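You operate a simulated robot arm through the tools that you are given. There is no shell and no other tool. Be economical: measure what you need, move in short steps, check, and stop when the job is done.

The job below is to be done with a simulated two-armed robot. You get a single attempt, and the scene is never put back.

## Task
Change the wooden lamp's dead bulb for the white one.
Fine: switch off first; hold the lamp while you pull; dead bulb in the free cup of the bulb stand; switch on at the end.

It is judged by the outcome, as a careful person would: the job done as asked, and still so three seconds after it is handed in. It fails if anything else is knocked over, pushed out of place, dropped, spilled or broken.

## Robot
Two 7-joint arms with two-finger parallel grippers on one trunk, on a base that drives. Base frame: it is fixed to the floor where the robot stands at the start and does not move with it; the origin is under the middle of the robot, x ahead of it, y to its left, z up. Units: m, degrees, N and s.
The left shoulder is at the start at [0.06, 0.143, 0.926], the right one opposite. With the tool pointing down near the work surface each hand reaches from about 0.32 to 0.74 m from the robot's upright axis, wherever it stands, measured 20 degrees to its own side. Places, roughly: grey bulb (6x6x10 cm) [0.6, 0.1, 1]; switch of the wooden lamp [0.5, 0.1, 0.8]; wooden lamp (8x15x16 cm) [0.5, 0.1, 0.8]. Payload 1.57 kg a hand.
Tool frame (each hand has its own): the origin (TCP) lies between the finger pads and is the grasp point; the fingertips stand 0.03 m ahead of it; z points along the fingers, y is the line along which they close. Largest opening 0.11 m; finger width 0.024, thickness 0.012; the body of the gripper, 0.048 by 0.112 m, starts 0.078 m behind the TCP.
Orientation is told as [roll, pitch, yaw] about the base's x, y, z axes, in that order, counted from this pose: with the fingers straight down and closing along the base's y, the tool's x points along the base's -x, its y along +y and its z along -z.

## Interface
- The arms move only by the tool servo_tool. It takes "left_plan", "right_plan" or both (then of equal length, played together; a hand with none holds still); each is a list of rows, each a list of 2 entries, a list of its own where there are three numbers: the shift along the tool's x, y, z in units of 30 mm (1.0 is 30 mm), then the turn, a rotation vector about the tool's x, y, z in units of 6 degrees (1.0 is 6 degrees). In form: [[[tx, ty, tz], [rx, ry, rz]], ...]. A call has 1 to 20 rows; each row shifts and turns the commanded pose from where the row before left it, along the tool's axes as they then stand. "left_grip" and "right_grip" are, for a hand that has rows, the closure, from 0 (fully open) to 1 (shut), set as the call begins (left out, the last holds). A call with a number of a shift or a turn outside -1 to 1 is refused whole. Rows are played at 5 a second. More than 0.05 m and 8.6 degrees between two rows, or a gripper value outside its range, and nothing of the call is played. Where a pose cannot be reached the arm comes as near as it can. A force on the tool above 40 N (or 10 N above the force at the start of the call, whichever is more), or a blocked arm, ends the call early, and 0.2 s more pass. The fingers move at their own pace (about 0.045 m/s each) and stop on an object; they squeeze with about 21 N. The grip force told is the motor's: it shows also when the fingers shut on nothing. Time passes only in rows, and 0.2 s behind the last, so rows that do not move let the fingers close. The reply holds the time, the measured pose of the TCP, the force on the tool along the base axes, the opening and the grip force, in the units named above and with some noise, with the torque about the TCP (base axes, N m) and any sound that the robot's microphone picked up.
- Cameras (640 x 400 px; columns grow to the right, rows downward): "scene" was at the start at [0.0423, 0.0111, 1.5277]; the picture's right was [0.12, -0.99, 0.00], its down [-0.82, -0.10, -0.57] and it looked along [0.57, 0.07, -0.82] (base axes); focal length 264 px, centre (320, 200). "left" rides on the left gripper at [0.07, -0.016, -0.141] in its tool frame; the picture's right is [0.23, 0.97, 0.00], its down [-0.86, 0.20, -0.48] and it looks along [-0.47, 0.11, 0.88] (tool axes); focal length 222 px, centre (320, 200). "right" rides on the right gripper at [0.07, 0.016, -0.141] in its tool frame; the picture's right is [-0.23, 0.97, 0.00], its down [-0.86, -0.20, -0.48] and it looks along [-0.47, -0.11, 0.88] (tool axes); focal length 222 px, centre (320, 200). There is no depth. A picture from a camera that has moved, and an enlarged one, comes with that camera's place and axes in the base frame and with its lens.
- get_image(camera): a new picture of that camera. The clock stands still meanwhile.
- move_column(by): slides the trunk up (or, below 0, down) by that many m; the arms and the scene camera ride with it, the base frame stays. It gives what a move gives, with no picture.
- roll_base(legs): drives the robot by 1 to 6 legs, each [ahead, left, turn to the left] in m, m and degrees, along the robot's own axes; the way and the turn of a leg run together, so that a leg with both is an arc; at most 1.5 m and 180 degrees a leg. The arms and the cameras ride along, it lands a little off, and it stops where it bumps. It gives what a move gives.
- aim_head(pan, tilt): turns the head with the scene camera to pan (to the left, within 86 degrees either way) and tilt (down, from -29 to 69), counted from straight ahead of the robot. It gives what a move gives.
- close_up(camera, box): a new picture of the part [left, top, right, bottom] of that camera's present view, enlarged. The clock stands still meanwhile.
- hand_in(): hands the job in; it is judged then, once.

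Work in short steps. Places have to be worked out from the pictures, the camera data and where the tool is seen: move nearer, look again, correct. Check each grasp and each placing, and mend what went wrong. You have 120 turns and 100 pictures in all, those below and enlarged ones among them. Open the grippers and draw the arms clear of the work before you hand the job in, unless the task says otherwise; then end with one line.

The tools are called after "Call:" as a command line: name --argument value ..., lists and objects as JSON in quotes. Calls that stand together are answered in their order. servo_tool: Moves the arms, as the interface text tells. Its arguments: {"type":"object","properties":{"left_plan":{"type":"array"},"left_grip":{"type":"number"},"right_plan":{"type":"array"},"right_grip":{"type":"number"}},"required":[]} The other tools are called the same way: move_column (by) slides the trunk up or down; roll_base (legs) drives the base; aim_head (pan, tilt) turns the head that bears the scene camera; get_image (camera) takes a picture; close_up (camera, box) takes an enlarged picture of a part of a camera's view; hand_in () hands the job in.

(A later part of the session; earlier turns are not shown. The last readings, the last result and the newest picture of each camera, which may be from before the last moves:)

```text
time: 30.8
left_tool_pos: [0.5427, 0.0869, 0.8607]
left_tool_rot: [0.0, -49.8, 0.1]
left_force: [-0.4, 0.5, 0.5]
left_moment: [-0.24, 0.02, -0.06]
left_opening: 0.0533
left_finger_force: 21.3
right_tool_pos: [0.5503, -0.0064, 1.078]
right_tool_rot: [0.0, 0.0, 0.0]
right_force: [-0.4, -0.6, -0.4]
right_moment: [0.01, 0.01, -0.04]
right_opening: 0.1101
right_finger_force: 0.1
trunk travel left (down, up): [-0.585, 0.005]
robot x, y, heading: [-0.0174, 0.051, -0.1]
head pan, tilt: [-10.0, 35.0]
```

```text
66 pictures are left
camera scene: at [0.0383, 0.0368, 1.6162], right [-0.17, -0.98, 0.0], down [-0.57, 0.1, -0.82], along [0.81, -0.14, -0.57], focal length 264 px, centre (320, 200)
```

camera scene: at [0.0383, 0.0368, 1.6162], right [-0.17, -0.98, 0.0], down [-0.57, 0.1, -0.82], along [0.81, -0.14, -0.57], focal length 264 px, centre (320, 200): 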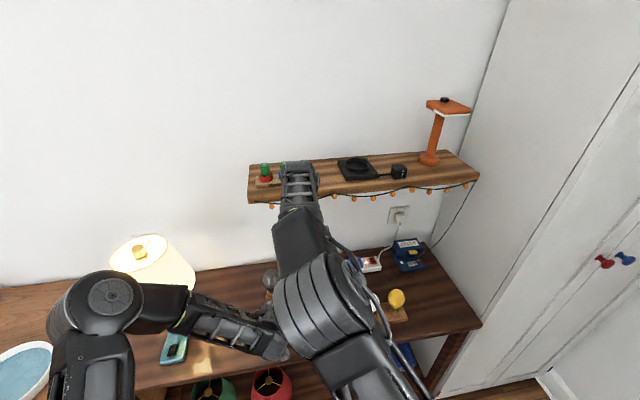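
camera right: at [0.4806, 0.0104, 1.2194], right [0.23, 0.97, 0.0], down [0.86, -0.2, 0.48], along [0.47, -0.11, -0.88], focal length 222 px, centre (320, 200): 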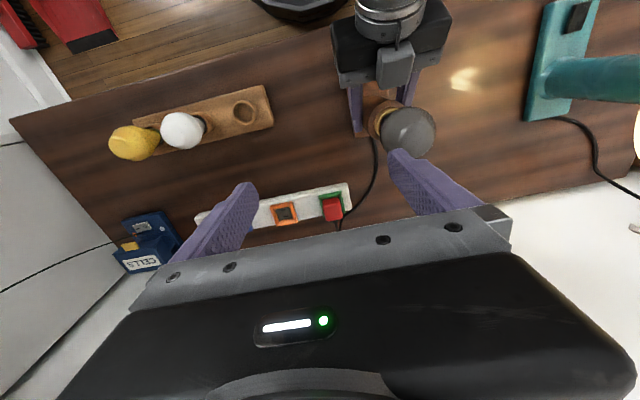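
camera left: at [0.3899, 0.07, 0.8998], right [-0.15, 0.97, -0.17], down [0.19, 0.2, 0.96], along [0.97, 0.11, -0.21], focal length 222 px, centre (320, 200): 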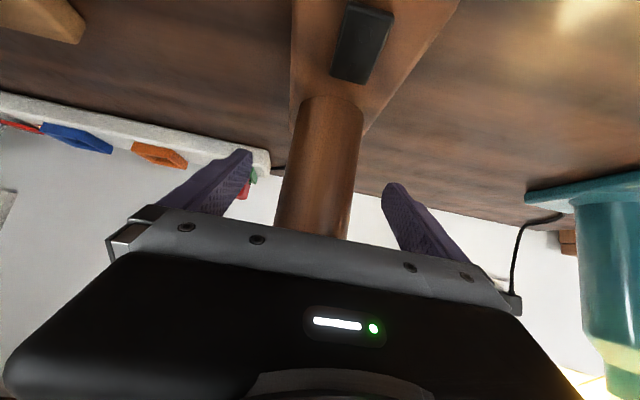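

The shelf front edge is near x≈0.62, z 1.20–1.235: only a couple of cm from a vertical wrist. I tilt the right hand 25° back (wrist toward the robot) to stay clear.

Call:
servo_tool --right_plan '[[[0, 0, 0], [0, -0.834, 0]], [[0, 0, 0], [0, -0.834, 0]], [[0, 0, 0], [0, -0.834, 0]], [[0, 0, 0], [0, -0.834, 0]], [[0, 0, 0], [0, -0.834, 0]]]'

Call:
aim_head --pan 7 --tilt 45

Call:
get_image --camera "right"

Call:
get_image --camera "scene"

```text
time: 32.0
left_tool_pos: [0.5417, 0.0869, 0.8612]
left_tool_rot: [0.0, -49.9, 0.1]
left_force: [-2.6, 0.1, -0.4]
left_moment: [-0.42, -0.16, -0.13]
left_opening: 0.0535
left_finger_force: 20.6
right_tool_pos: [0.5512, -0.0072, 1.0782]
right_tool_rot: [0.0, -25.1, 0.0]
right_force: [-0.6, 0.4, 1.3]
right_moment: [0.0, 0.0, -0.01]
right_opening: 0.1101
right_finger_force: 0.1
trunk travel left (down, up): [-0.585, 0.005]
robot x, y, heading: [-0.0188, 0.0487, 0.1]
head pan, tilt: [-10.0, 35.0]
```

```text
time: 32.8
left_tool_pos: [0.5424, 0.0877, 0.8619]
left_tool_rot: [0.1, -49.9, 0.1]
left_force: [-0.8, -0.2, 0.5]
left_moment: [-0.24, 0.01, -0.02]
left_opening: 0.0532
left_finger_force: 20.8
right_tool_pos: [0.552, -0.007, 1.079]
right_tool_rot: [-0.1, -25.0, 0.0]
right_force: [0.3, 0.7, -0.3]
right_moment: [-0.01, 0.02, -0.02]
right_opening: 0.1102
right_finger_force: 0.1
trunk travel left (down, up): [-0.585, 0.005]
robot x, y, heading: [-0.015, 0.0499, -0.1]
head pan, tilt: [7.0, 45.0]
```

```text
65 pictures are left
camera right: at [0.4282, 0.0099, 1.177], right [0.21, 0.97, 0.1], down [0.57, -0.2, 0.79], along [0.79, -0.11, -0.6], focal length 222 px, centre (320, 200)
```

right: 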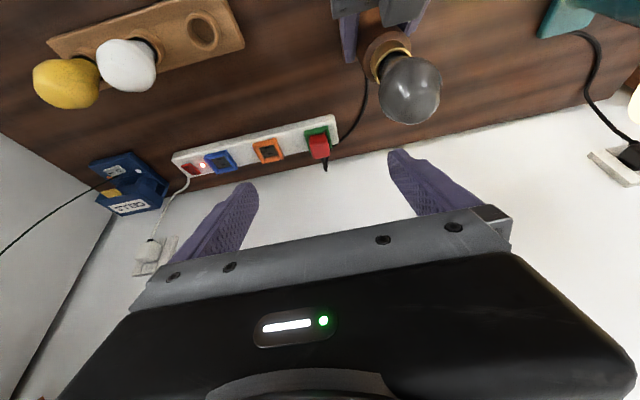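

```text
64 pictures are left
camera scene: at [0.0322, 0.062, 1.6015], right [0.12, -0.99, 0.0], down [-0.7, -0.09, -0.71], along [0.7, 0.09, -0.71], focal length 264 px, centre (320, 200)
```

scene: 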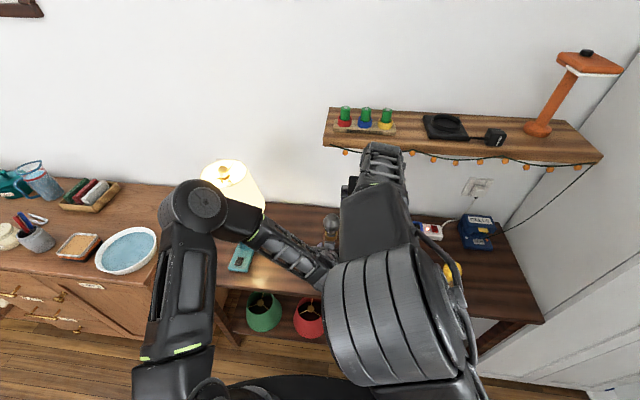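

Clear of the shelf now. The bulb measures (0.549, 0.086, 0.983) from this camera too. I move 94 mm left, above the bulb.

Call:
servo_tool --right_plan '[[[0, 0.8, 0], [0, 0, 0]], [[0, 0.8, 0], [0, 0, 0]], [[0, 0.8, 0], [0, 0, 0]], [[0, 0.73, 0], [0, 0, 0]], [[0, 0, 0], [0, 0, 0]]]'

Call:
get_image --camera "right"

Call:
get_image --camera "scene"

```text
time: 34.0
left_tool_pos: [0.5421, 0.088, 0.8607]
left_tool_rot: [0.0, -49.7, -0.1]
left_force: [-1.4, -0.7, -0.6]
left_moment: [-0.24, 0.0, -0.03]
left_opening: 0.053
left_finger_force: 20.9
right_tool_pos: [0.5513, 0.0888, 1.0804]
right_tool_rot: [0.0, -25.0, 0.0]
right_force: [-0.5, -0.5, -0.8]
right_moment: [-0.01, 0.0, -0.03]
right_opening: 0.1099
right_finger_force: 0.0
trunk travel left (down, up): [-0.585, 0.005]
robot x, y, heading: [-0.0242, 0.0473, -0.1]
head pan, tilt: [7.0, 45.0]
```

```text
63 pictures are left
camera right: at [0.4279, 0.1048, 1.1775], right [0.21, 0.97, 0.1], down [0.57, -0.2, 0.8], along [0.79, -0.11, -0.6], focal length 222 px, centre (320, 200)
```

right: 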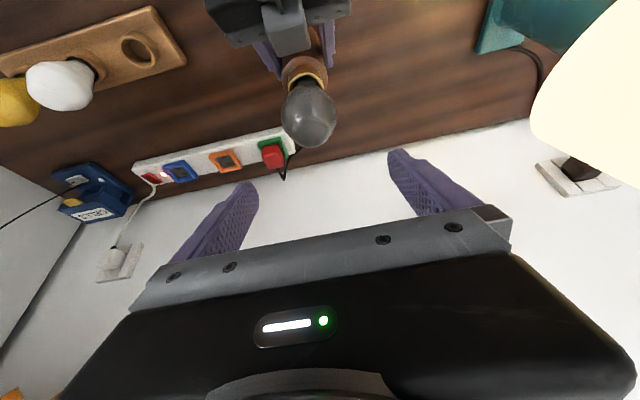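

```text
62 pictures are left
camera scene: at [0.0322, 0.062, 1.6015], right [0.12, -0.99, 0.0], down [-0.7, -0.09, -0.71], along [0.7, 0.09, -0.71], focal length 264 px, centre (320, 200)
```

scene: 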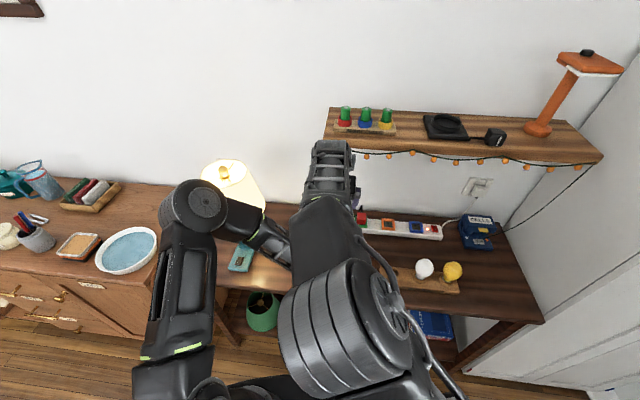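

Centred over the bulb. I lower straight down 70 mm and check.

Call:
servo_tool --right_plan '[[[0.35, 0, 0.7], [0, 0, 0]], [[0.35, 0, 0.7], [0, 0, 0]], [[0.33, 0, 0.7], [0, 0, 0]], [[0, 0, 0], [0, 0, 0]]]'

Call:
get_image --camera "right"

```text
time: 35.0
left_tool_pos: [0.5432, 0.0885, 0.8616]
left_tool_rot: [0.0, -49.7, 0.0]
left_force: [0.1, -0.8, 1.3]
left_moment: [-0.29, 0.04, -0.01]
left_opening: 0.0534
left_finger_force: 20.9
right_tool_pos: [0.5491, 0.0871, 1.0079]
right_tool_rot: [0.0, -24.9, 0.0]
right_force: [0.0, 0.4, 0.3]
right_moment: [0.02, 0.0, -0.01]
right_opening: 0.1101
right_finger_force: 0.0
trunk travel left (down, up): [-0.585, 0.005]
robot x, y, heading: [-0.0164, 0.0483, -0.1]
head pan, tilt: [7.0, 45.0]
```

```text
61 pictures are left
camera right: at [0.4262, 0.1025, 1.1064], right [0.21, 0.97, 0.1], down [0.57, -0.2, 0.8], along [0.79, -0.11, -0.6], focal length 222 px, centre (320, 200)
```

right: 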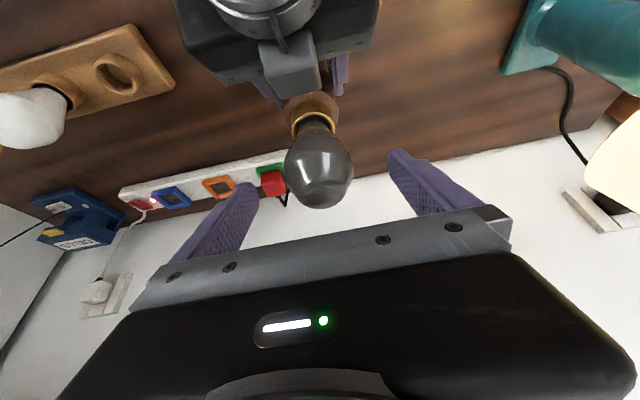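

Bulb centre z≈0.985. I lower 29 mm more and close.

Call:
servo_tool --right_plan '[[[0.2, 0, 0.45], [0, 0, 0]], [[0.2, 0, 0.42], [0, 0, 0]], [[0, 0, 0], [0, 0, 0]]]'

Call:
servo_tool --right_plan '[[[0, 0, 0], [0, 0, 0]], [[0, 0, 0], [0, 0, 0]], [[0, 0, 0], [0, 0, 0]], [[0, 0, 0], [0, 0, 0]], [[0, 0, 0], [0, 0, 0]]]' --right_grip 1

Call:
get_image --camera "right"

```text
time: 35.8
left_tool_pos: [0.5415, 0.0876, 0.8611]
left_tool_rot: [0.0, -49.9, 0.1]
left_force: [0.0, -1.4, 0.8]
left_moment: [-0.31, 0.02, -0.03]
left_opening: 0.0532
left_finger_force: 21.4
right_tool_pos: [0.5501, 0.0876, 0.9799]
right_tool_rot: [0.0, -24.9, 0.0]
right_force: [1.0, -0.2, 0.3]
right_moment: [0.03, -0.01, 0.04]
right_opening: 0.1103
right_finger_force: 0.0
trunk travel left (down, up): [-0.585, 0.005]
robot x, y, heading: [-0.0192, 0.0458, 0.1]
head pan, tilt: [7.0, 45.0]
```

```text
time: 37.0
left_tool_pos: [0.5422, 0.0874, 0.8617]
left_tool_rot: [-0.1, -49.9, 0.0]
left_force: [0.0, -2.9, 1.0]
left_moment: [-0.16, 0.03, -0.07]
left_opening: 0.0533
left_finger_force: 21.0
right_tool_pos: [0.5503, 0.0867, 0.9801]
right_tool_rot: [0.0, -25.0, 0.1]
right_force: [-0.4, 1.5, 0.4]
right_moment: [0.03, 0.0, 0.01]
right_opening: 0.0531
right_finger_force: 21.2
trunk travel left (down, up): [-0.585, 0.005]
robot x, y, heading: [-0.0172, 0.0511, -0.0]
head pan, tilt: [7.0, 45.0]
```

```text
60 pictures are left
camera right: at [0.4265, 0.1032, 1.0789], right [0.21, 0.97, 0.1], down [0.57, -0.2, 0.8], along [0.79, -0.11, -0.6], focal length 222 px, centre (320, 200)
```

right: 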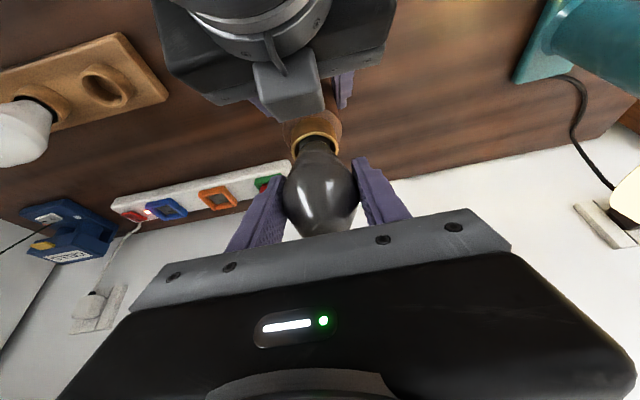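

Bulb gripped at 53 mm. I pull straight up slowly, with the left hand holding the lamp.

Call:
servo_tool --right_plan '[[[-0.07, 0, -0.15], [0, 0, 0]], [[-0.07, 0, -0.15], [0, 0, 0]], [[-0.07, 0, -0.15], [0, 0, 0]], [[-0.07, 0, -0.15], [0, 0, 0]], [[0, 0, 0], [0, 0, 0]]]'

Call:
get_image --camera "right"

```text
time: 38.2
left_tool_pos: [0.5418, 0.0869, 0.8622]
left_tool_rot: [0.0, -49.7, -0.1]
left_force: [-0.3, -1.2, 2.8]
left_moment: [-0.32, 0.1, -0.02]
left_opening: 0.0532
left_finger_force: 21.1
right_tool_pos: [0.5497, 0.0877, 0.9993]
right_tool_rot: [0.0, -25.1, 0.1]
right_force: [-0.7, 0.4, -0.3]
right_moment: [0.04, -0.02, -0.01]
right_opening: 0.0533
right_finger_force: 21.0
trunk travel left (down, up): [-0.585, 0.005]
robot x, y, heading: [-0.0172, 0.049, -0.1]
head pan, tilt: [7.0, 45.0]
```

```text
59 pictures are left
camera right: at [0.4274, 0.1035, 1.0979], right [0.21, 0.97, 0.1], down [0.57, -0.2, 0.8], along [0.79, -0.11, -0.6], focal length 222 px, centre (320, 200)
```

right: 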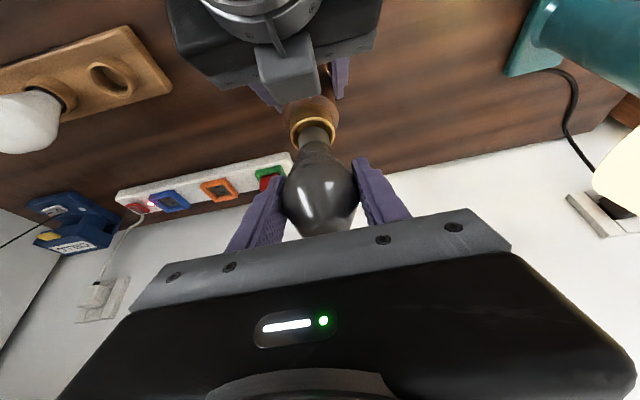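

The bulb is coming out and stays at the same place in the hand. I raise it another 55 mm.

Call:
servo_tool --right_plan '[[[-0.14, 0, -0.3], [0, 0, 0]], [[-0.14, 0, -0.3], [0, 0, 0]], [[-0.28, 0, -0.6], [0, 0, 0]], [[-0.28, 0, -0.6], [0, 0, 0]], [[0, 0, 0], [0, 0, 0]]]'

Call:
get_image --camera "right"

Call:
close_up --camera "scene" --box '[340, 200, 500, 300]'

```text
time: 39.4
left_tool_pos: [0.5426, 0.0871, 0.8618]
left_tool_rot: [0.0, -49.7, 0.0]
left_force: [-0.2, -0.9, 2.1]
left_moment: [-0.32, 0.02, -0.02]
left_opening: 0.0533
left_finger_force: 20.8
right_tool_pos: [0.5515, 0.0868, 1.0596]
right_tool_rot: [0.0, -25.1, 0.1]
right_force: [-0.2, 0.0, -0.5]
right_moment: [-0.01, -0.03, -0.02]
right_opening: 0.0532
right_finger_force: 21.1
trunk travel left (down, up): [-0.585, 0.005]
robot x, y, heading: [-0.0165, 0.0511, -0.2]
head pan, tilt: [7.0, 45.0]
```

```text
58 pictures are left
camera right: at [0.4275, 0.1038, 1.1579], right [0.21, 0.97, 0.1], down [0.57, -0.2, 0.8], along [0.79, -0.11, -0.6], focal length 222 px, centre (320, 200)
```

right: 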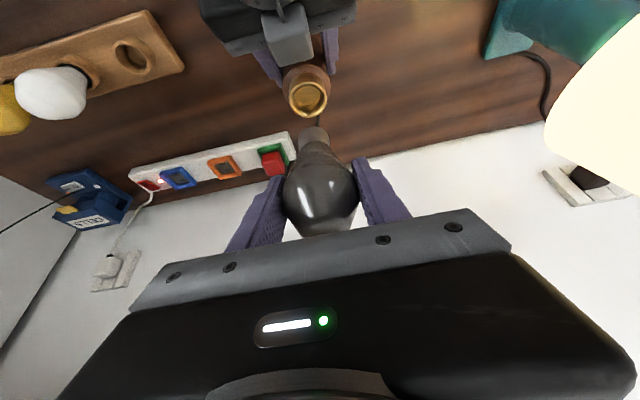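

```text
4.00 times, centred on (420, 250) of scene
camera zoom: at [0.0323, 0.0619, 1.6015], right [0.12, -0.99, 0.0], down [-0.7, -0.09, -0.71], along [0.7, 0.09, -0.71], focal length 1054 px, centre (-80, 0)
```

zoom: 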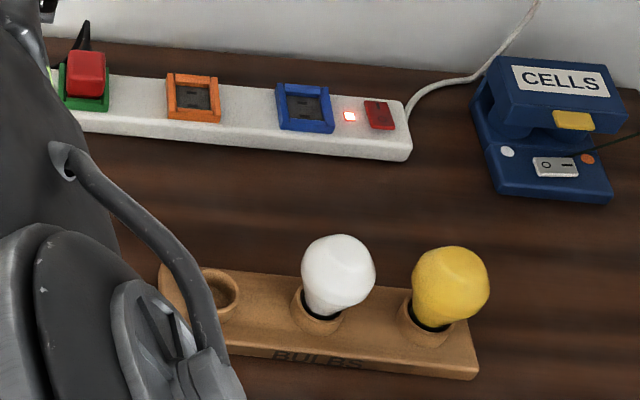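

The dead bulb is out. The free cup is at about (0.499, -0.124), white bulb at (0.495, -0.206), yellow at (0.495, -0.29). I carry the dead bulb over the free cup at height.

Call:
servo_tool --right_plan '[[[0, -0.9, 0], [0, 0, 0]], [[0, -0.9, 0], [0, 0, 0]], [[0.2, -0.9, -0.1], [0, 0, 0]], [[0.3, -0.9, -0.14], [0, 0, 0]], [[0.3, -0.9, -0.14], [0, 0, 0]], [[0.3, -0.9, -0.14], [0, 0, 0]], [[0.3, -0.9, -0.14], [0, 0, 0]], [[0.18, -0.73, -0.08], [0, 0, 0]], [[0.3, 0, 0.65], [0, 0, 0]], [[0.3, 0, 0.65], [0, 0, 0]], [[0, 0, 0], [0, 0, 0]]]'

Call:
get_image --camera "right"

Call:
get_image --camera "scene"

```text
time: 41.8
left_tool_pos: [0.5424, 0.0873, 0.862]
left_tool_rot: [0.1, -49.9, 0.1]
left_force: [-1.6, 1.2, 1.6]
left_moment: [-0.18, 0.09, -0.07]
left_opening: 0.0534
left_finger_force: 20.7
right_tool_pos: [0.498, -0.1237, 1.0158]
right_tool_rot: [0.1, -24.9, 0.0]
right_force: [0.7, -0.1, -0.3]
right_moment: [-0.01, 0.0, -0.01]
right_opening: 0.0532
right_finger_force: 20.7
trunk travel left (down, up): [-0.585, 0.005]
robot x, y, heading: [-0.0186, 0.0482, 0.0]
head pan, tilt: [7.0, 45.0]
```

```text
56 pictures are left
camera right: at [0.375, -0.107, 1.1144], right [0.21, 0.97, 0.1], down [0.57, -0.2, 0.8], along [0.79, -0.11, -0.6], focal length 222 px, centre (320, 200)
```

right: 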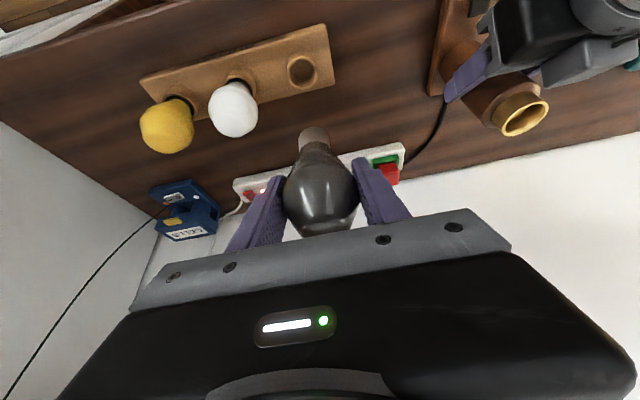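

```text
55 pictures are left
camera scene: at [0.0322, 0.062, 1.6014], right [0.12, -0.99, 0.0], down [-0.7, -0.09, -0.71], along [0.7, 0.09, -0.71], focal length 264 px, centre (320, 200)
```

scene: 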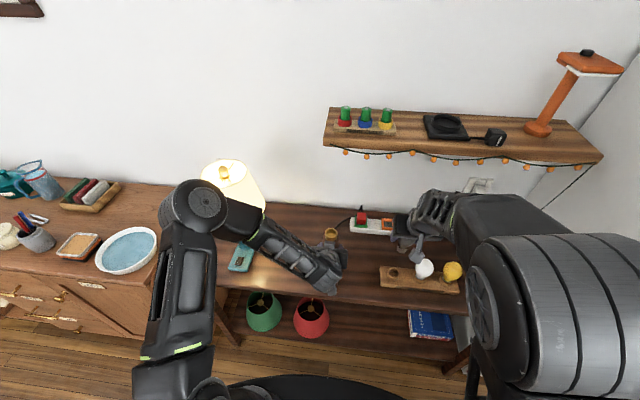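

The bulb is above the cup within ~2 mm. I shift 2 mm right and lower 85 mm.

Call:
servo_tool --right_plan '[[[0.3, -0.07, 0.64], [0, 0, 0]], [[0.3, 0, 0.64], [0, 0, 0]], [[0.3, 0, 0.64], [0, 0, 0]], [[0.3, 0, 0.64], [0, 0, 0]], [[0, 0, 0], [0, 0, 0]]]'

Call:
get_image --camera "right"

Call:
close_up --camera "scene" --box '[350, 210, 480, 310]'

```text
time: 43.0
left_tool_pos: [0.5419, 0.0865, 0.8615]
left_tool_rot: [0.1, -49.9, 0.1]
left_force: [-1.0, 0.3, 0.7]
left_moment: [-0.23, 0.11, -0.08]
left_opening: 0.0534
left_finger_force: 20.6
right_tool_pos: [0.4975, -0.1261, 0.9311]
right_tool_rot: [0.0, -24.9, 0.0]
right_force: [0.1, 0.5, -0.3]
right_moment: [-0.01, 0.02, -0.01]
right_opening: 0.0531
right_finger_force: 21.2
trunk travel left (down, up): [-0.585, 0.005]
robot x, y, heading: [-0.0162, 0.0497, 0.1]
head pan, tilt: [7.0, 45.0]
```

```text
54 pictures are left
camera right: at [0.3737, -0.1094, 1.0302], right [0.21, 0.97, 0.1], down [0.57, -0.2, 0.8], along [0.79, -0.11, -0.6], focal length 222 px, centre (320, 200)
```

right: 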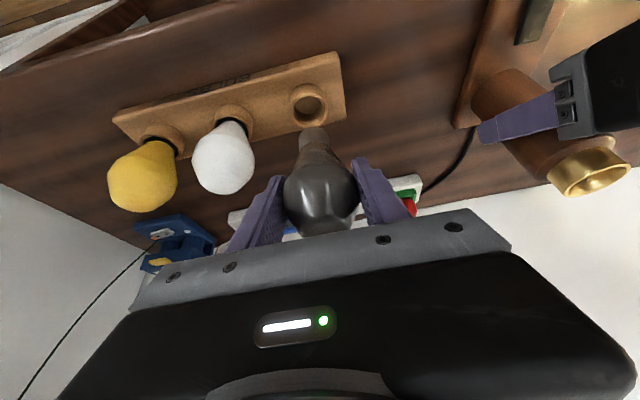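

```text
4.00 times, centred on (415, 260) of scene
camera zoom: at [0.0322, 0.0619, 1.6014], right [0.12, -0.99, 0.0], down [-0.7, -0.09, -0.71], along [0.7, 0.09, -0.71], focal length 1054 px, centre (-60, -40)
```

zoom: 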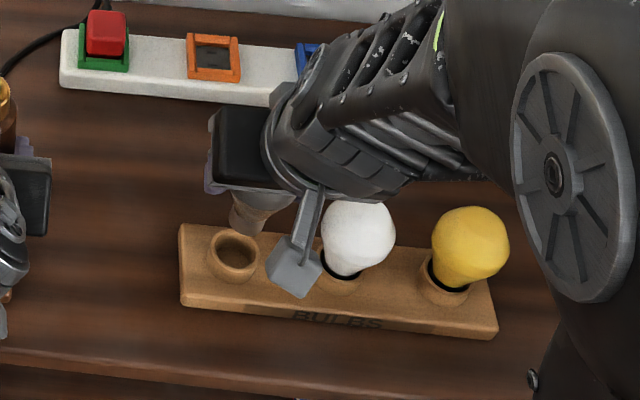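

Alignment looks good, perhaps 3 mm short in x. I shift +3 mm in x and lower 28 mm.

Call:
servo_tool --right_plan '[[[0.1, 0, 0.46], [0, 0, 0]], [[0.2, 0, 0.42], [0, 0, 0]], [[0, 0, 0], [0, 0, 0]]]'

Call:
close_up --camera "right" --box '[220, 60, 400, 180]'

Call:
close_up --camera "scene" --box '[375, 240, 439, 290]'

```text
time: 43.8
left_tool_pos: [0.5423, 0.0871, 0.861]
left_tool_rot: [0.0, -49.9, 0.0]
left_force: [-1.5, -0.6, 1.7]
left_moment: [-0.21, 0.07, -0.03]
left_opening: 0.0532
left_finger_force: 21.0
right_tool_pos: [0.5006, -0.1248, 0.9035]
right_tool_rot: [0.0, -25.0, -0.1]
right_force: [-0.1, -0.5, -0.4]
right_moment: [0.03, 0.0, 0.0]
right_opening: 0.0531
right_finger_force: 20.9
trunk travel left (down, up): [-0.585, 0.005]
robot x, y, heading: [-0.0193, 0.0489, -0.1]
head pan, tilt: [7.0, 45.0]
```

```text
3.33 times, centred on (310, 120) of right
camera zoom: at [0.3769, -0.1091, 1.0014], right [0.21, 0.97, 0.1], down [0.57, -0.2, 0.8], along [0.79, -0.11, -0.6], focal length 740 px, centre (353, 467)
```

zoom: 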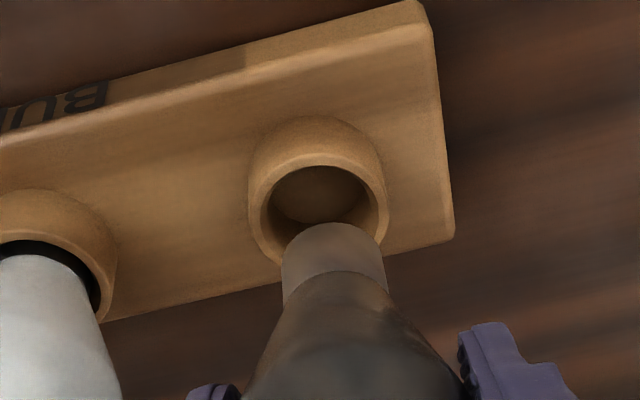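

```text
8.00 times, centred on (407, 265) of scene
camera zoom: at [0.0322, 0.0619, 1.6014], right [0.12, -0.99, 0.0], down [-0.7, -0.09, -0.71], along [0.7, 0.09, -0.71], focal length 2109 px, centre (-376, -320)
```

zoom: 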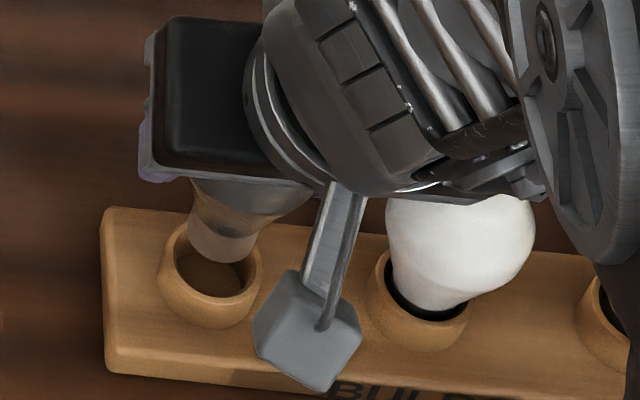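

The base (≈28 mm) is just above the cup mouth (≈32 mm), maybe 3 mm far in x and 1–2 mm left. I correct and lower 10 mm, then look again.

Call:
servo_tool --right_plan '[[[0.09, -0.05, -0.04], [0, 0, 0]], [[0.14, 0, 0.3], [0, 0, 0]], [[0, 0, 0], [0, 0, 0]]]'

Call:
close_up --camera "right" --box '[220, 60, 400, 180]'

Call:
close_up --camera "scene" --box '[375, 240, 439, 290]'

```text
time: 44.6
left_tool_pos: [0.543, 0.0868, 0.8608]
left_tool_rot: [0.0, -49.9, 0.0]
left_force: [-0.6, -0.4, 1.9]
left_moment: [-0.13, 0.02, 0.03]
left_opening: 0.0534
left_finger_force: 21.6
right_tool_pos: [0.4976, -0.1275, 0.8932]
right_tool_rot: [0.0, -25.1, 0.0]
right_force: [0.5, -0.3, -0.6]
right_moment: [0.03, 0.02, -0.01]
right_opening: 0.0532
right_finger_force: 20.9
trunk travel left (down, up): [-0.585, 0.005]
robot x, y, heading: [-0.0186, 0.0455, -0.0]
head pan, tilt: [7.0, 45.0]
```

```text
3.33 times, centred on (310, 120) of right
camera zoom: at [0.3743, -0.1106, 0.9916], right [0.21, 0.97, 0.1], down [0.57, -0.2, 0.8], along [0.79, -0.11, -0.6], focal length 740 px, centre (353, 467)
```

zoom: 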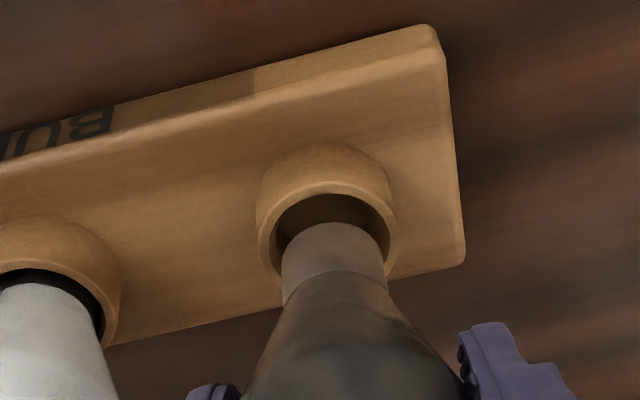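

```text
8.00 times, centred on (407, 265) of scene
camera zoom: at [0.0322, 0.0619, 1.6015], right [0.12, -0.99, 0.0], down [-0.7, -0.09, -0.71], along [0.7, 0.09, -0.71], focal length 2109 px, centre (-376, -320)
```

zoom: 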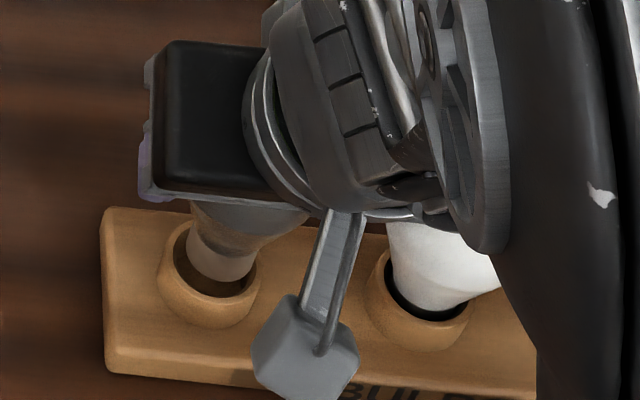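

Now well aligned (≤2 mm in both views). I nudge 1 mm left and lower 12 mm, watching force.

Call:
servo_tool --right_plan '[[[0.1, 0.03, 0.17], [0, 0, 0]], [[0.085, 0, 0.18], [0, 0, 0]], [[0, 0, 0], [0, 0, 0]]]'

Call:
close_up --camera "right" --box '[220, 60, 400, 180]'

Call:
close_up --camera "scene" --box '[375, 240, 439, 290]'

```text
time: 45.4
left_tool_pos: [0.5432, 0.0862, 0.8615]
left_tool_rot: [-0.1, -49.9, 0.0]
left_force: [-1.6, -1.5, 1.1]
left_moment: [-0.26, 0.01, -0.03]
left_opening: 0.0531
left_finger_force: 21.1
right_tool_pos: [0.4981, -0.1264, 0.8815]
right_tool_rot: [0.0, -24.9, 0.0]
right_force: [-0.7, 0.1, -0.5]
right_moment: [0.03, -0.04, -0.01]
right_opening: 0.0529
right_finger_force: 21.3
trunk travel left (down, up): [-0.585, 0.005]
robot x, y, heading: [-0.0175, 0.0511, 0.1]
head pan, tilt: [7.0, 45.0]
```

```text
3.33 times, centred on (310, 120) of right
camera zoom: at [0.3739, -0.1099, 0.9802], right [0.21, 0.97, 0.1], down [0.57, -0.2, 0.8], along [0.79, -0.11, -0.6], focal length 740 px, centre (353, 467)
```

zoom: 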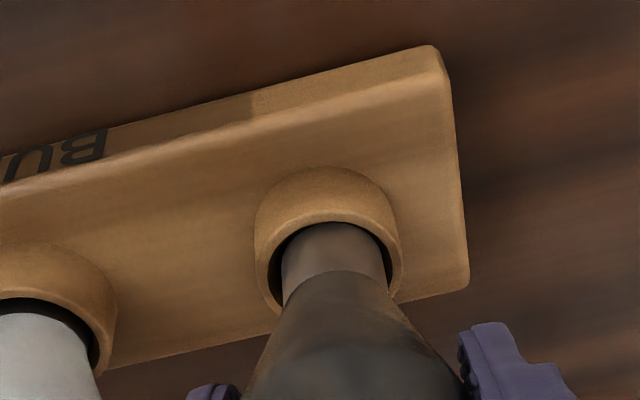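

```text
8.00 times, centred on (407, 265) of scene
camera zoom: at [0.0322, 0.0619, 1.6015], right [0.12, -0.99, 0.0], down [-0.7, -0.09, -0.71], along [0.7, 0.09, -0.71], focal length 2109 px, centre (-376, -320)
```

zoom: 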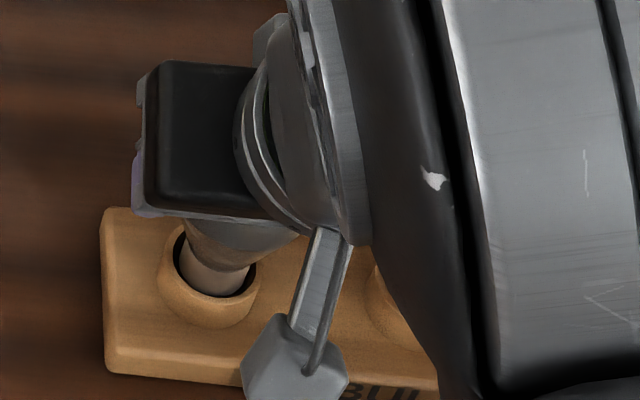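

The base is entering the cup with no contact force. I continue down in 3 mm steps until it seats.

Call:
servo_tool --right_plan '[[[0.045, -0.02, 0.09], [0, 0, 0]], [[0.045, 0, 0.09], [0, 0, 0]], [[0.045, 0, 0.09], [0, 0, 0]], [[0, 0, 0], [0, 0, 0]]]'

Call:
close_up --camera "right" --box '[220, 60, 400, 180]'

```text
time: 46.4
left_tool_pos: [0.5417, 0.0873, 0.8614]
left_tool_rot: [-0.1, -49.9, -0.1]
left_force: [-1.2, -1.2, 1.1]
left_moment: [-0.28, -0.01, -0.05]
left_opening: 0.0533
left_finger_force: 21.2
right_tool_pos: [0.497, -0.1272, 0.8723]
right_tool_rot: [0.0, -25.0, 0.0]
right_force: [-0.2, -0.1, 0.0]
right_moment: [-0.02, -0.02, 0.04]
right_opening: 0.0532
right_finger_force: 20.7
trunk travel left (down, up): [-0.585, 0.005]
robot x, y, heading: [-0.0193, 0.0527, 0.1]
head pan, tilt: [7.0, 45.0]
```

```text
3.33 times, centred on (310, 120) of right
camera zoom: at [0.374, -0.1104, 0.9719], right [0.21, 0.97, 0.1], down [0.57, -0.2, 0.8], along [0.79, -0.11, -0.6], focal length 740 px, centre (353, 467)
```

zoom: 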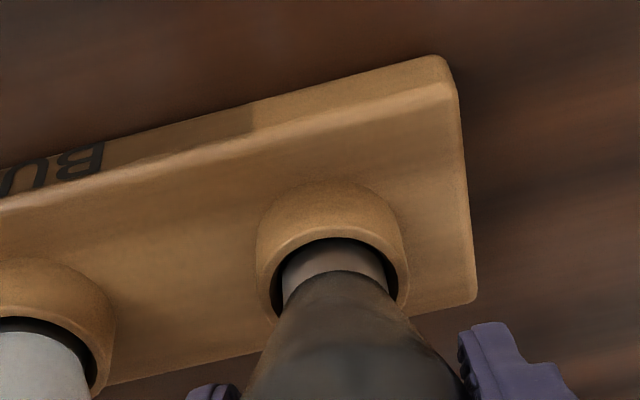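

Still no contact; the white neighbour sits a little deeper, so about 6–9 mm more.

Call:
servo_tool --right_plan '[[[0.045, 0, 0.09], [0, 0, 0]], [[0.045, 0, 0.09], [0, 0, 0]], [[0.03, 0, 0.06], [0, 0, 0]], [[0, 0, 0], [0, 0, 0]]]'

Call:
close_up --camera "right" --box '[220, 60, 400, 180]'

```text
time: 47.4
left_tool_pos: [0.5427, 0.0868, 0.8611]
left_tool_rot: [-0.1, -49.9, 0.0]
left_force: [-0.9, -1.1, 1.7]
left_moment: [-0.31, 0.04, -0.02]
left_opening: 0.0532
left_finger_force: 20.6
right_tool_pos: [0.4979, -0.1276, 0.8655]
right_tool_rot: [0.1, -25.0, 0.1]
right_force: [-1.0, -0.3, -0.6]
right_moment: [-0.03, 0.01, 0.01]
right_opening: 0.0535
right_finger_force: 20.9
trunk travel left (down, up): [-0.585, 0.005]
robot x, y, heading: [-0.0206, 0.0546, -0.0]
head pan, tilt: [7.0, 45.0]
```

```text
3.33 times, centred on (310, 120) of right
camera zoom: at [0.3738, -0.1108, 0.9638], right [0.21, 0.97, 0.1], down [0.57, -0.2, 0.8], along [0.79, -0.11, -0.6], focal length 740 px, centre (353, 467)
```

zoom: 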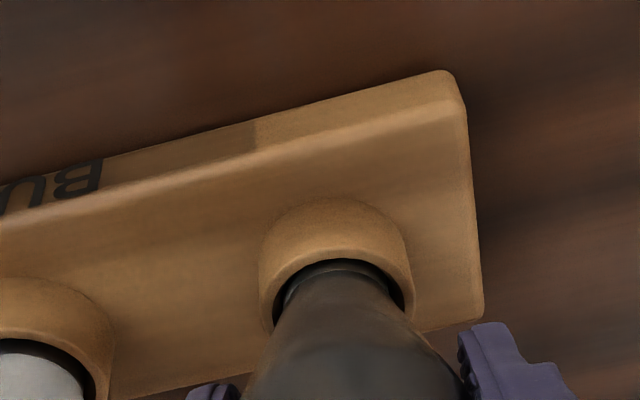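

Nearly as deep as the white one. Two more small steps to feel the bottom.

Call:
servo_tool --right_plan '[[[0.028, 0, 0.06], [0, 0, 0]], [[0.028, 0, 0.06], [0, 0, 0]], [[0, 0, 0], [0, 0, 0]]]'

```text
time: 48.2
left_tool_pos: [0.5415, 0.0884, 0.8618]
left_tool_rot: [0.1, -49.9, 0.0]
left_force: [-4.4, 2.9, 4.7]
left_moment: [-0.21, 0.28, -0.13]
left_opening: 0.0532
left_finger_force: 20.7
right_tool_pos: [0.498, -0.1265, 0.8624]
right_tool_rot: [0.0, -25.2, 0.0]
right_force: [2.0, -2.3, 19.0]
right_moment: [-0.08, -0.13, -0.02]
right_opening: 0.0534
right_finger_force: 20.5
trunk travel left (down, up): [-0.585, 0.005]
robot x, y, heading: [-0.0192, 0.0514, 0.2]
head pan, tilt: [7.0, 45.0]
```

Seated (19 N). I relieve 1.5 mm, then open only to about 72 mm so the finger stays off the white bulb.

Call:
servo_tool --right_plan '[[[-0.02, 0, -0.045], [0, 0, 0]], [[0, 0, 0], [0, 0, 0]]]'

Call:
servo_tool --right_plan '[[[0, 0, 0], [0, 0, 0]], [[0, 0, 0], [0, 0, 0]], [[0, 0, 0], [0, 0, 0]]]' --right_grip 0.35

Call:
get_image --camera "right"

```text
time: 48.8
left_tool_pos: [0.5422, 0.088, 0.8618]
left_tool_rot: [-0.1, -49.9, 0.0]
left_force: [-3.7, 0.3, 4.5]
left_moment: [-0.2, -0.03, -0.1]
left_opening: 0.0534
left_finger_force: 20.9
right_tool_pos: [0.4971, -0.127, 0.8623]
right_tool_rot: [0.0, -25.0, 0.0]
right_force: [3.6, -0.8, 5.0]
right_moment: [-0.01, -0.27, 0.03]
right_opening: 0.0529
right_finger_force: 20.3
trunk travel left (down, up): [-0.585, 0.005]
robot x, y, heading: [-0.0194, 0.0507, -0.0]
head pan, tilt: [7.0, 45.0]
```

```text
time: 49.6
left_tool_pos: [0.5422, 0.0871, 0.8626]
left_tool_rot: [0.0, -49.9, 0.0]
left_force: [-2.4, -0.3, 4.4]
left_moment: [-0.24, -0.04, -0.07]
left_opening: 0.0532
left_finger_force: 21.2
right_tool_pos: [0.4966, -0.1273, 0.8635]
right_tool_rot: [0.0, -24.9, 0.0]
right_force: [-0.9, -0.3, 0.4]
right_moment: [0.03, -0.01, 0.03]
right_opening: 0.0716
right_finger_force: 0.1
trunk travel left (down, up): [-0.585, 0.005]
robot x, y, heading: [-0.0211, 0.0489, 0.1]
head pan, tilt: [7.0, 45.0]
```

```text
44 pictures are left
camera right: at [0.3738, -0.1107, 0.9611], right [0.21, 0.97, 0.1], down [0.57, -0.2, 0.8], along [0.79, -0.11, -0.6], focal length 222 px, centre (320, 200)
```

right: 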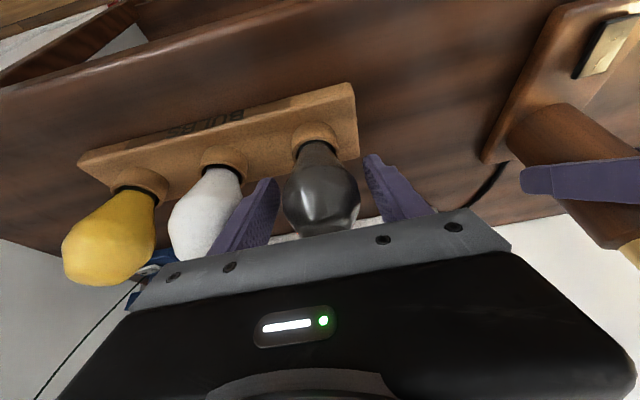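

Released and upright. I lift straight up 100 mm and shift 80 mm right above the white bulb.

Call:
servo_tool --right_plan '[[[-0.35, 0, -0.755], [0, 0, 0]], [[-0.35, 0, -0.755], [0, 0, 0]], [[-0.35, 0, -0.755], [0, 0, 0]], [[-0.35, 0, -0.755], [0, 0, 0]], [[0, -0.9, 0], [0, 0, 0]], [[0, -0.9, 0], [0, 0, 0]], [[0, -0.87, 0], [0, 0, 0]], [[0, 0, 0], [0, 0, 0]]]'

Call:
get_image --camera "right"

Call:
get_image --camera "scene"

```text
time: 51.4
left_tool_pos: [0.5426, 0.0873, 0.8622]
left_tool_rot: [0.0, -49.6, 0.1]
left_force: [-0.2, 1.7, 1.3]
left_moment: [-0.13, 0.19, -0.26]
left_opening: 0.0533
left_finger_force: 21.0
right_tool_pos: [0.498, -0.2063, 0.961]
right_tool_rot: [-0.1, -25.0, 0.1]
right_force: [-0.3, -0.5, 1.2]
right_moment: [0.0, -0.01, -0.01]
right_opening: 0.0714
right_finger_force: 0.1
trunk travel left (down, up): [-0.585, 0.005]
robot x, y, heading: [-0.0167, 0.0498, 0.1]
head pan, tilt: [7.0, 45.0]
```

```text
43 pictures are left
camera right: at [0.3746, -0.1903, 1.0592], right [0.21, 0.97, 0.1], down [0.57, -0.2, 0.8], along [0.79, -0.11, -0.6], focal length 222 px, centre (320, 200)
```

right: 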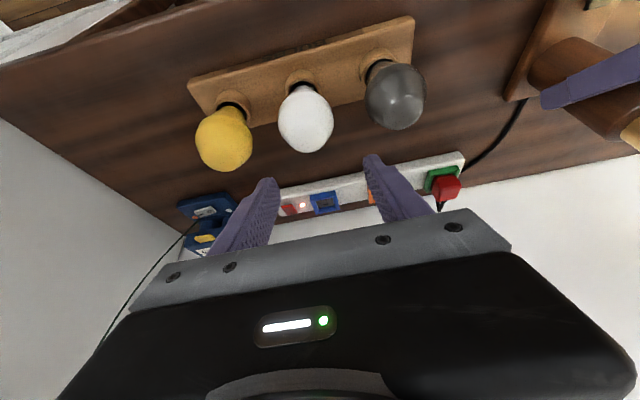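

```text
42 pictures are left
camera scene: at [0.032, 0.0621, 1.6014], right [0.12, -0.99, 0.0], down [-0.7, -0.09, -0.71], along [0.7, 0.09, -0.71], focal length 264 px, centre (320, 200)
```

scene: 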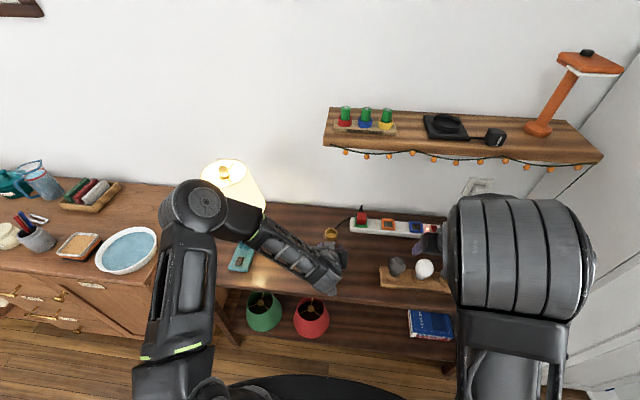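

White bulb at (0.4955, -0.2105), neighbours leave ~8 mm beside each finger at 71 mm opening. I correct y and lower 60 mm, then check.

Call:
servo_tool --right_plan '[[[0.06, -0.15, -0.03], [0, 0, 0]], [[0.28, 0, 0.6], [0, 0, 0]], [[0.28, 0, 0.6], [0, 0, 0]], [[0.28, 0, 0.6], [0, 0, 0]], [[0, 0, 0], [0, 0, 0]]]'

Call:
get_image --camera "right"

```text
time: 52.6
left_tool_pos: [0.543, 0.0874, 0.8621]
left_tool_rot: [0.0, -49.9, 0.1]
left_force: [-0.5, -0.1, 0.0]
left_moment: [-0.2, 0.04, 0.06]
left_opening: 0.053
left_finger_force: 21.2
right_tool_pos: [0.4952, -0.2117, 0.902]
right_tool_rot: [0.0, -24.9, 0.0]
right_force: [0.3, 0.5, 0.8]
right_moment: [-0.02, 0.0, 0.0]
right_opening: 0.0716
right_finger_force: 0.0
trunk travel left (down, up): [-0.585, 0.005]
robot x, y, heading: [-0.0174, 0.054, -0.0]
head pan, tilt: [7.0, 45.0]
```

```text
41 pictures are left
camera right: at [0.3719, -0.195, 1.0003], right [0.21, 0.97, 0.1], down [0.57, -0.2, 0.8], along [0.79, -0.11, -0.6], focal length 222 px, centre (320, 200)
```

right: 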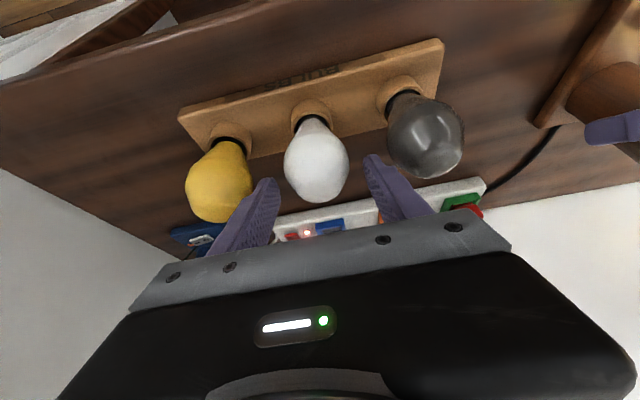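

Centred. I lower the remaining 38 mm.

Call:
servo_tool --right_plan '[[[0.25, 0, 0.6], [0, 0, 0]], [[0.25, 0, 0.56], [0, 0, 0]], [[0, 0, 0], [0, 0, 0]]]'

Call:
get_image --camera "right"

```text
time: 53.4
left_tool_pos: [0.5425, 0.0871, 0.8635]
left_tool_rot: [0.0, -50.0, 0.0]
left_force: [-0.2, -0.9, 0.8]
left_moment: [-0.2, 0.07, -0.01]
left_opening: 0.0533
left_finger_force: 21.3
right_tool_pos: [0.4966, -0.2117, 0.8638]
right_tool_rot: [0.0, -25.1, -0.1]
right_force: [0.1, -0.1, -0.4]
right_moment: [0.02, 0.01, 0.02]
right_opening: 0.0713
right_finger_force: 0.1
trunk travel left (down, up): [-0.585, 0.005]
robot x, y, heading: [-0.0232, 0.0472, -0.0]
head pan, tilt: [7.0, 45.0]
```

```text
40 pictures are left
camera right: at [0.3735, -0.1955, 0.9623], right [0.21, 0.97, 0.1], down [0.57, -0.2, 0.8], along [0.79, -0.11, -0.6], focal length 222 px, centre (320, 200)
```

right: 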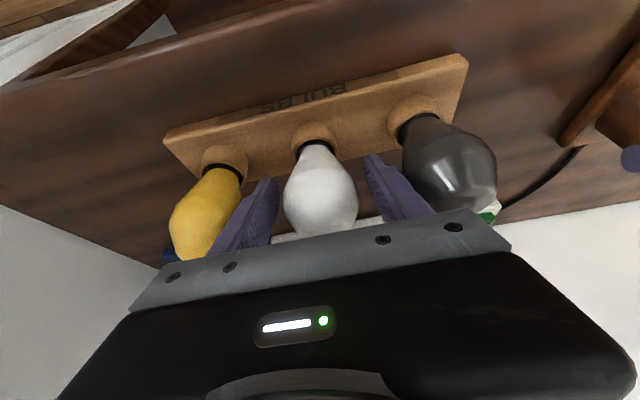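

Same relation as with the dead bulb. I close on the white bulb.

Call:
servo_tool --right_plan '[[[0, 0, 0], [0, 0, 0]], [[0, 0, 0], [0, 0, 0]], [[0, 0, 0], [0, 0, 0]]]' --right_grip 1

Call:
servo_tool --right_plan '[[[-0.07, 0, -0.15], [0, 0, 0]], [[-0.07, 0, -0.15], [0, 0, 0]], [[-0.14, 0, -0.3], [0, 0, 0]], [[-0.14, 0, -0.3], [0, 0, 0]], [[-0.28, 0, -0.6], [0, 0, 0]], [[-0.28, 0, -0.6], [0, 0, 0]], [[-0.28, 0, -0.6], [0, 0, 0]], [[0, 0, 0], [0, 0, 0]]]'

Call:
get_image --camera "right"

```text
time: 54.2
left_tool_pos: [0.5427, 0.0867, 0.8618]
left_tool_rot: [0.1, -49.8, 0.0]
left_force: [-0.2, -0.6, 1.0]
left_moment: [-0.25, -0.05, -0.04]
left_opening: 0.0532
left_finger_force: 21.4
right_tool_pos: [0.4962, -0.212, 0.8641]
right_tool_rot: [0.0, -25.0, 0.0]
right_force: [0.4, 0.5, 0.9]
right_moment: [0.03, 0.0, 0.0]
right_opening: 0.051
right_finger_force: 21.2
trunk travel left (down, up): [-0.585, 0.005]
robot x, y, heading: [-0.0193, 0.047, -0.4]
head pan, tilt: [7.0, 45.0]
```

```text
time: 56.0
left_tool_pos: [0.543, 0.0876, 0.8622]
left_tool_rot: [0.0, -49.9, 0.0]
left_force: [-0.9, -0.5, 1.8]
left_moment: [-0.24, 0.06, -0.09]
left_opening: 0.0533
left_finger_force: 20.9
right_tool_pos: [0.4953, -0.2114, 0.9544]
right_tool_rot: [-0.1, -25.0, 0.0]
right_force: [-0.4, 0.0, -0.3]
right_moment: [-0.01, 0.05, -0.04]
right_opening: 0.0508
right_finger_force: 21.1
trunk travel left (down, up): [-0.585, 0.005]
robot x, y, heading: [-0.0195, 0.0482, 0.1]
head pan, tilt: [7.0, 45.0]
```

```text
39 pictures are left
camera right: at [0.3725, -0.1955, 1.0529], right [0.21, 0.97, 0.1], down [0.57, -0.2, 0.8], along [0.79, -0.11, -0.6], focal length 222 px, centre (320, 200)
```

right: 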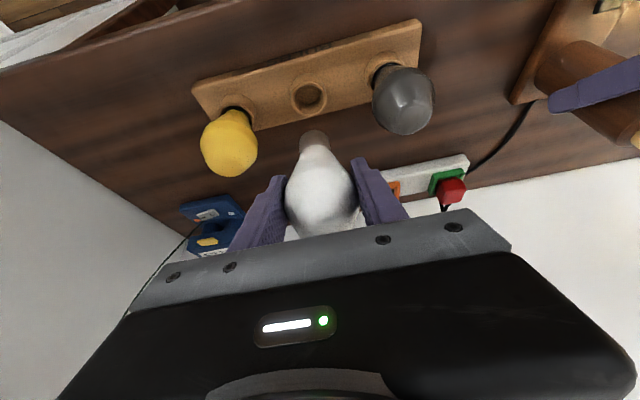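

White bulb out and upright. I raise it to z≈1.075, then carry it over to the lamp, stopping above the socket.

Call:
servo_tool --right_plan '[[[-0.42, 0, -0.905], [0, 0, 0]], [[-0.42, 0, -0.905], [0, 0, 0]], [[-0.42, 0, -0.905], [0, 0, 0]], [[-0.42, 0, -0.905], [0, 0, 0]], [[-0.2, 0.9, 0.1], [0, 0, 0]], [[-0.2, 0.9, 0.1], [0, 0, 0]], [[-0.2, 0.9, 0.1], [0, 0, 0]], [[-0.2, 0.9, 0.1], [0, 0, 0]], [[-0.2, 0.9, 0.1], [0, 0, 0]], [[-0.2, 0.9, 0.1], [0, 0, 0]], [[-0.2, 0.9, 0.08], [0, 0, 0]], [[-0.2, 0.9, 0.08], [0, 0, 0]], [[-0.05, 0.9, 0.01], [0, 0, 0]], [[0, 0.9, 0], [0, 0, 0]], [[0, 0.93, 0], [0, 0, 0]], [[0, 0, 0], [0, 0, 0]]]'

Call:
get_image --camera "right"

Call:
get_image --camera "scene"

```text
time: 59.4
left_tool_pos: [0.5416, 0.0871, 0.8622]
left_tool_rot: [0.1, -49.7, 0.0]
left_force: [-1.6, -0.9, 0.0]
left_moment: [-0.18, -0.08, 0.03]
left_opening: 0.0533
left_finger_force: 20.7
right_tool_pos: [0.5507, 0.0868, 1.0751]
right_tool_rot: [0.0, -25.0, -0.1]
right_force: [-0.1, -0.5, -0.4]
right_moment: [0.04, 0.0, 0.0]
right_opening: 0.0509
right_finger_force: 20.9
trunk travel left (down, up): [-0.585, 0.005]
robot x, y, heading: [-0.0151, 0.0496, -0.1]
head pan, tilt: [7.0, 45.0]
```

```text
38 pictures are left
camera right: at [0.4268, 0.1039, 1.1735], right [0.21, 0.97, 0.1], down [0.57, -0.2, 0.8], along [0.79, -0.11, -0.6], focal length 222 px, centre (320, 200)
```

right: 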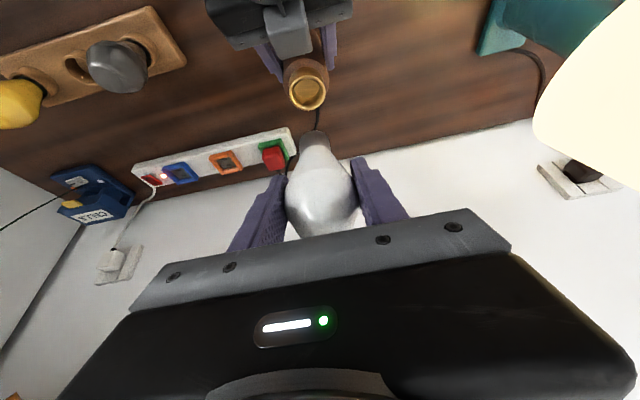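

```text
37 pictures are left
camera scene: at [0.0322, 0.0619, 1.6015], right [0.12, -0.99, 0.0], down [-0.7, -0.09, -0.71], along [0.7, 0.09, -0.71], focal length 264 px, centre (320, 200)
```

scene: 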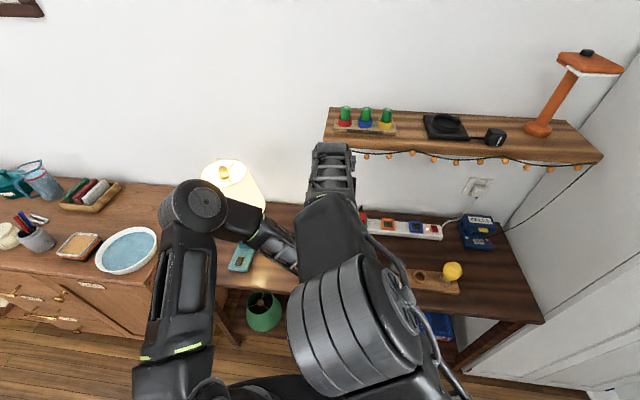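

Above the socket. I lower 52 mm to just over the ring and inspect alignment.

Call:
servo_tool --right_plan '[[[0.24, 0, 0.53], [0, 0, 0]], [[0.24, 0, 0.53], [0, 0, 0]], [[0.24, 0, 0.51], [0, 0, 0]], [[0, 0, 0], [0, 0, 0]]]'

Call:
close_up --camera "right" --box '[220, 60, 400, 180]'

```text
time: 60.4
left_tool_pos: [0.5427, 0.0874, 0.862]
left_tool_rot: [0.0, -49.8, 0.0]
left_force: [-1.3, -0.5, 2.3]
left_moment: [-0.18, 0.25, -0.04]
left_opening: 0.0535
left_finger_force: 20.9
right_tool_pos: [0.5492, 0.087, 1.0212]
right_tool_rot: [-0.1, -25.1, -0.1]
right_force: [0.1, -0.4, -0.3]
right_moment: [-0.02, -0.01, 0.02]
right_opening: 0.0506
right_finger_force: 21.4
trunk travel left (down, up): [-0.585, 0.005]
robot x, y, heading: [-0.0182, 0.0491, 0.2]
head pan, tilt: [7.0, 45.0]
```

```text
3.33 times, centred on (310, 120) of right
camera zoom: at [0.4263, 0.1028, 1.12], right [0.21, 0.97, 0.1], down [0.57, -0.2, 0.8], along [0.79, -0.11, -0.6], focal length 740 px, centre (353, 467)
```

zoom: 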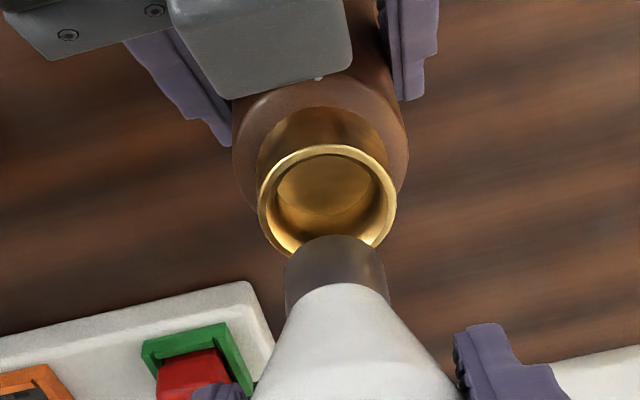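

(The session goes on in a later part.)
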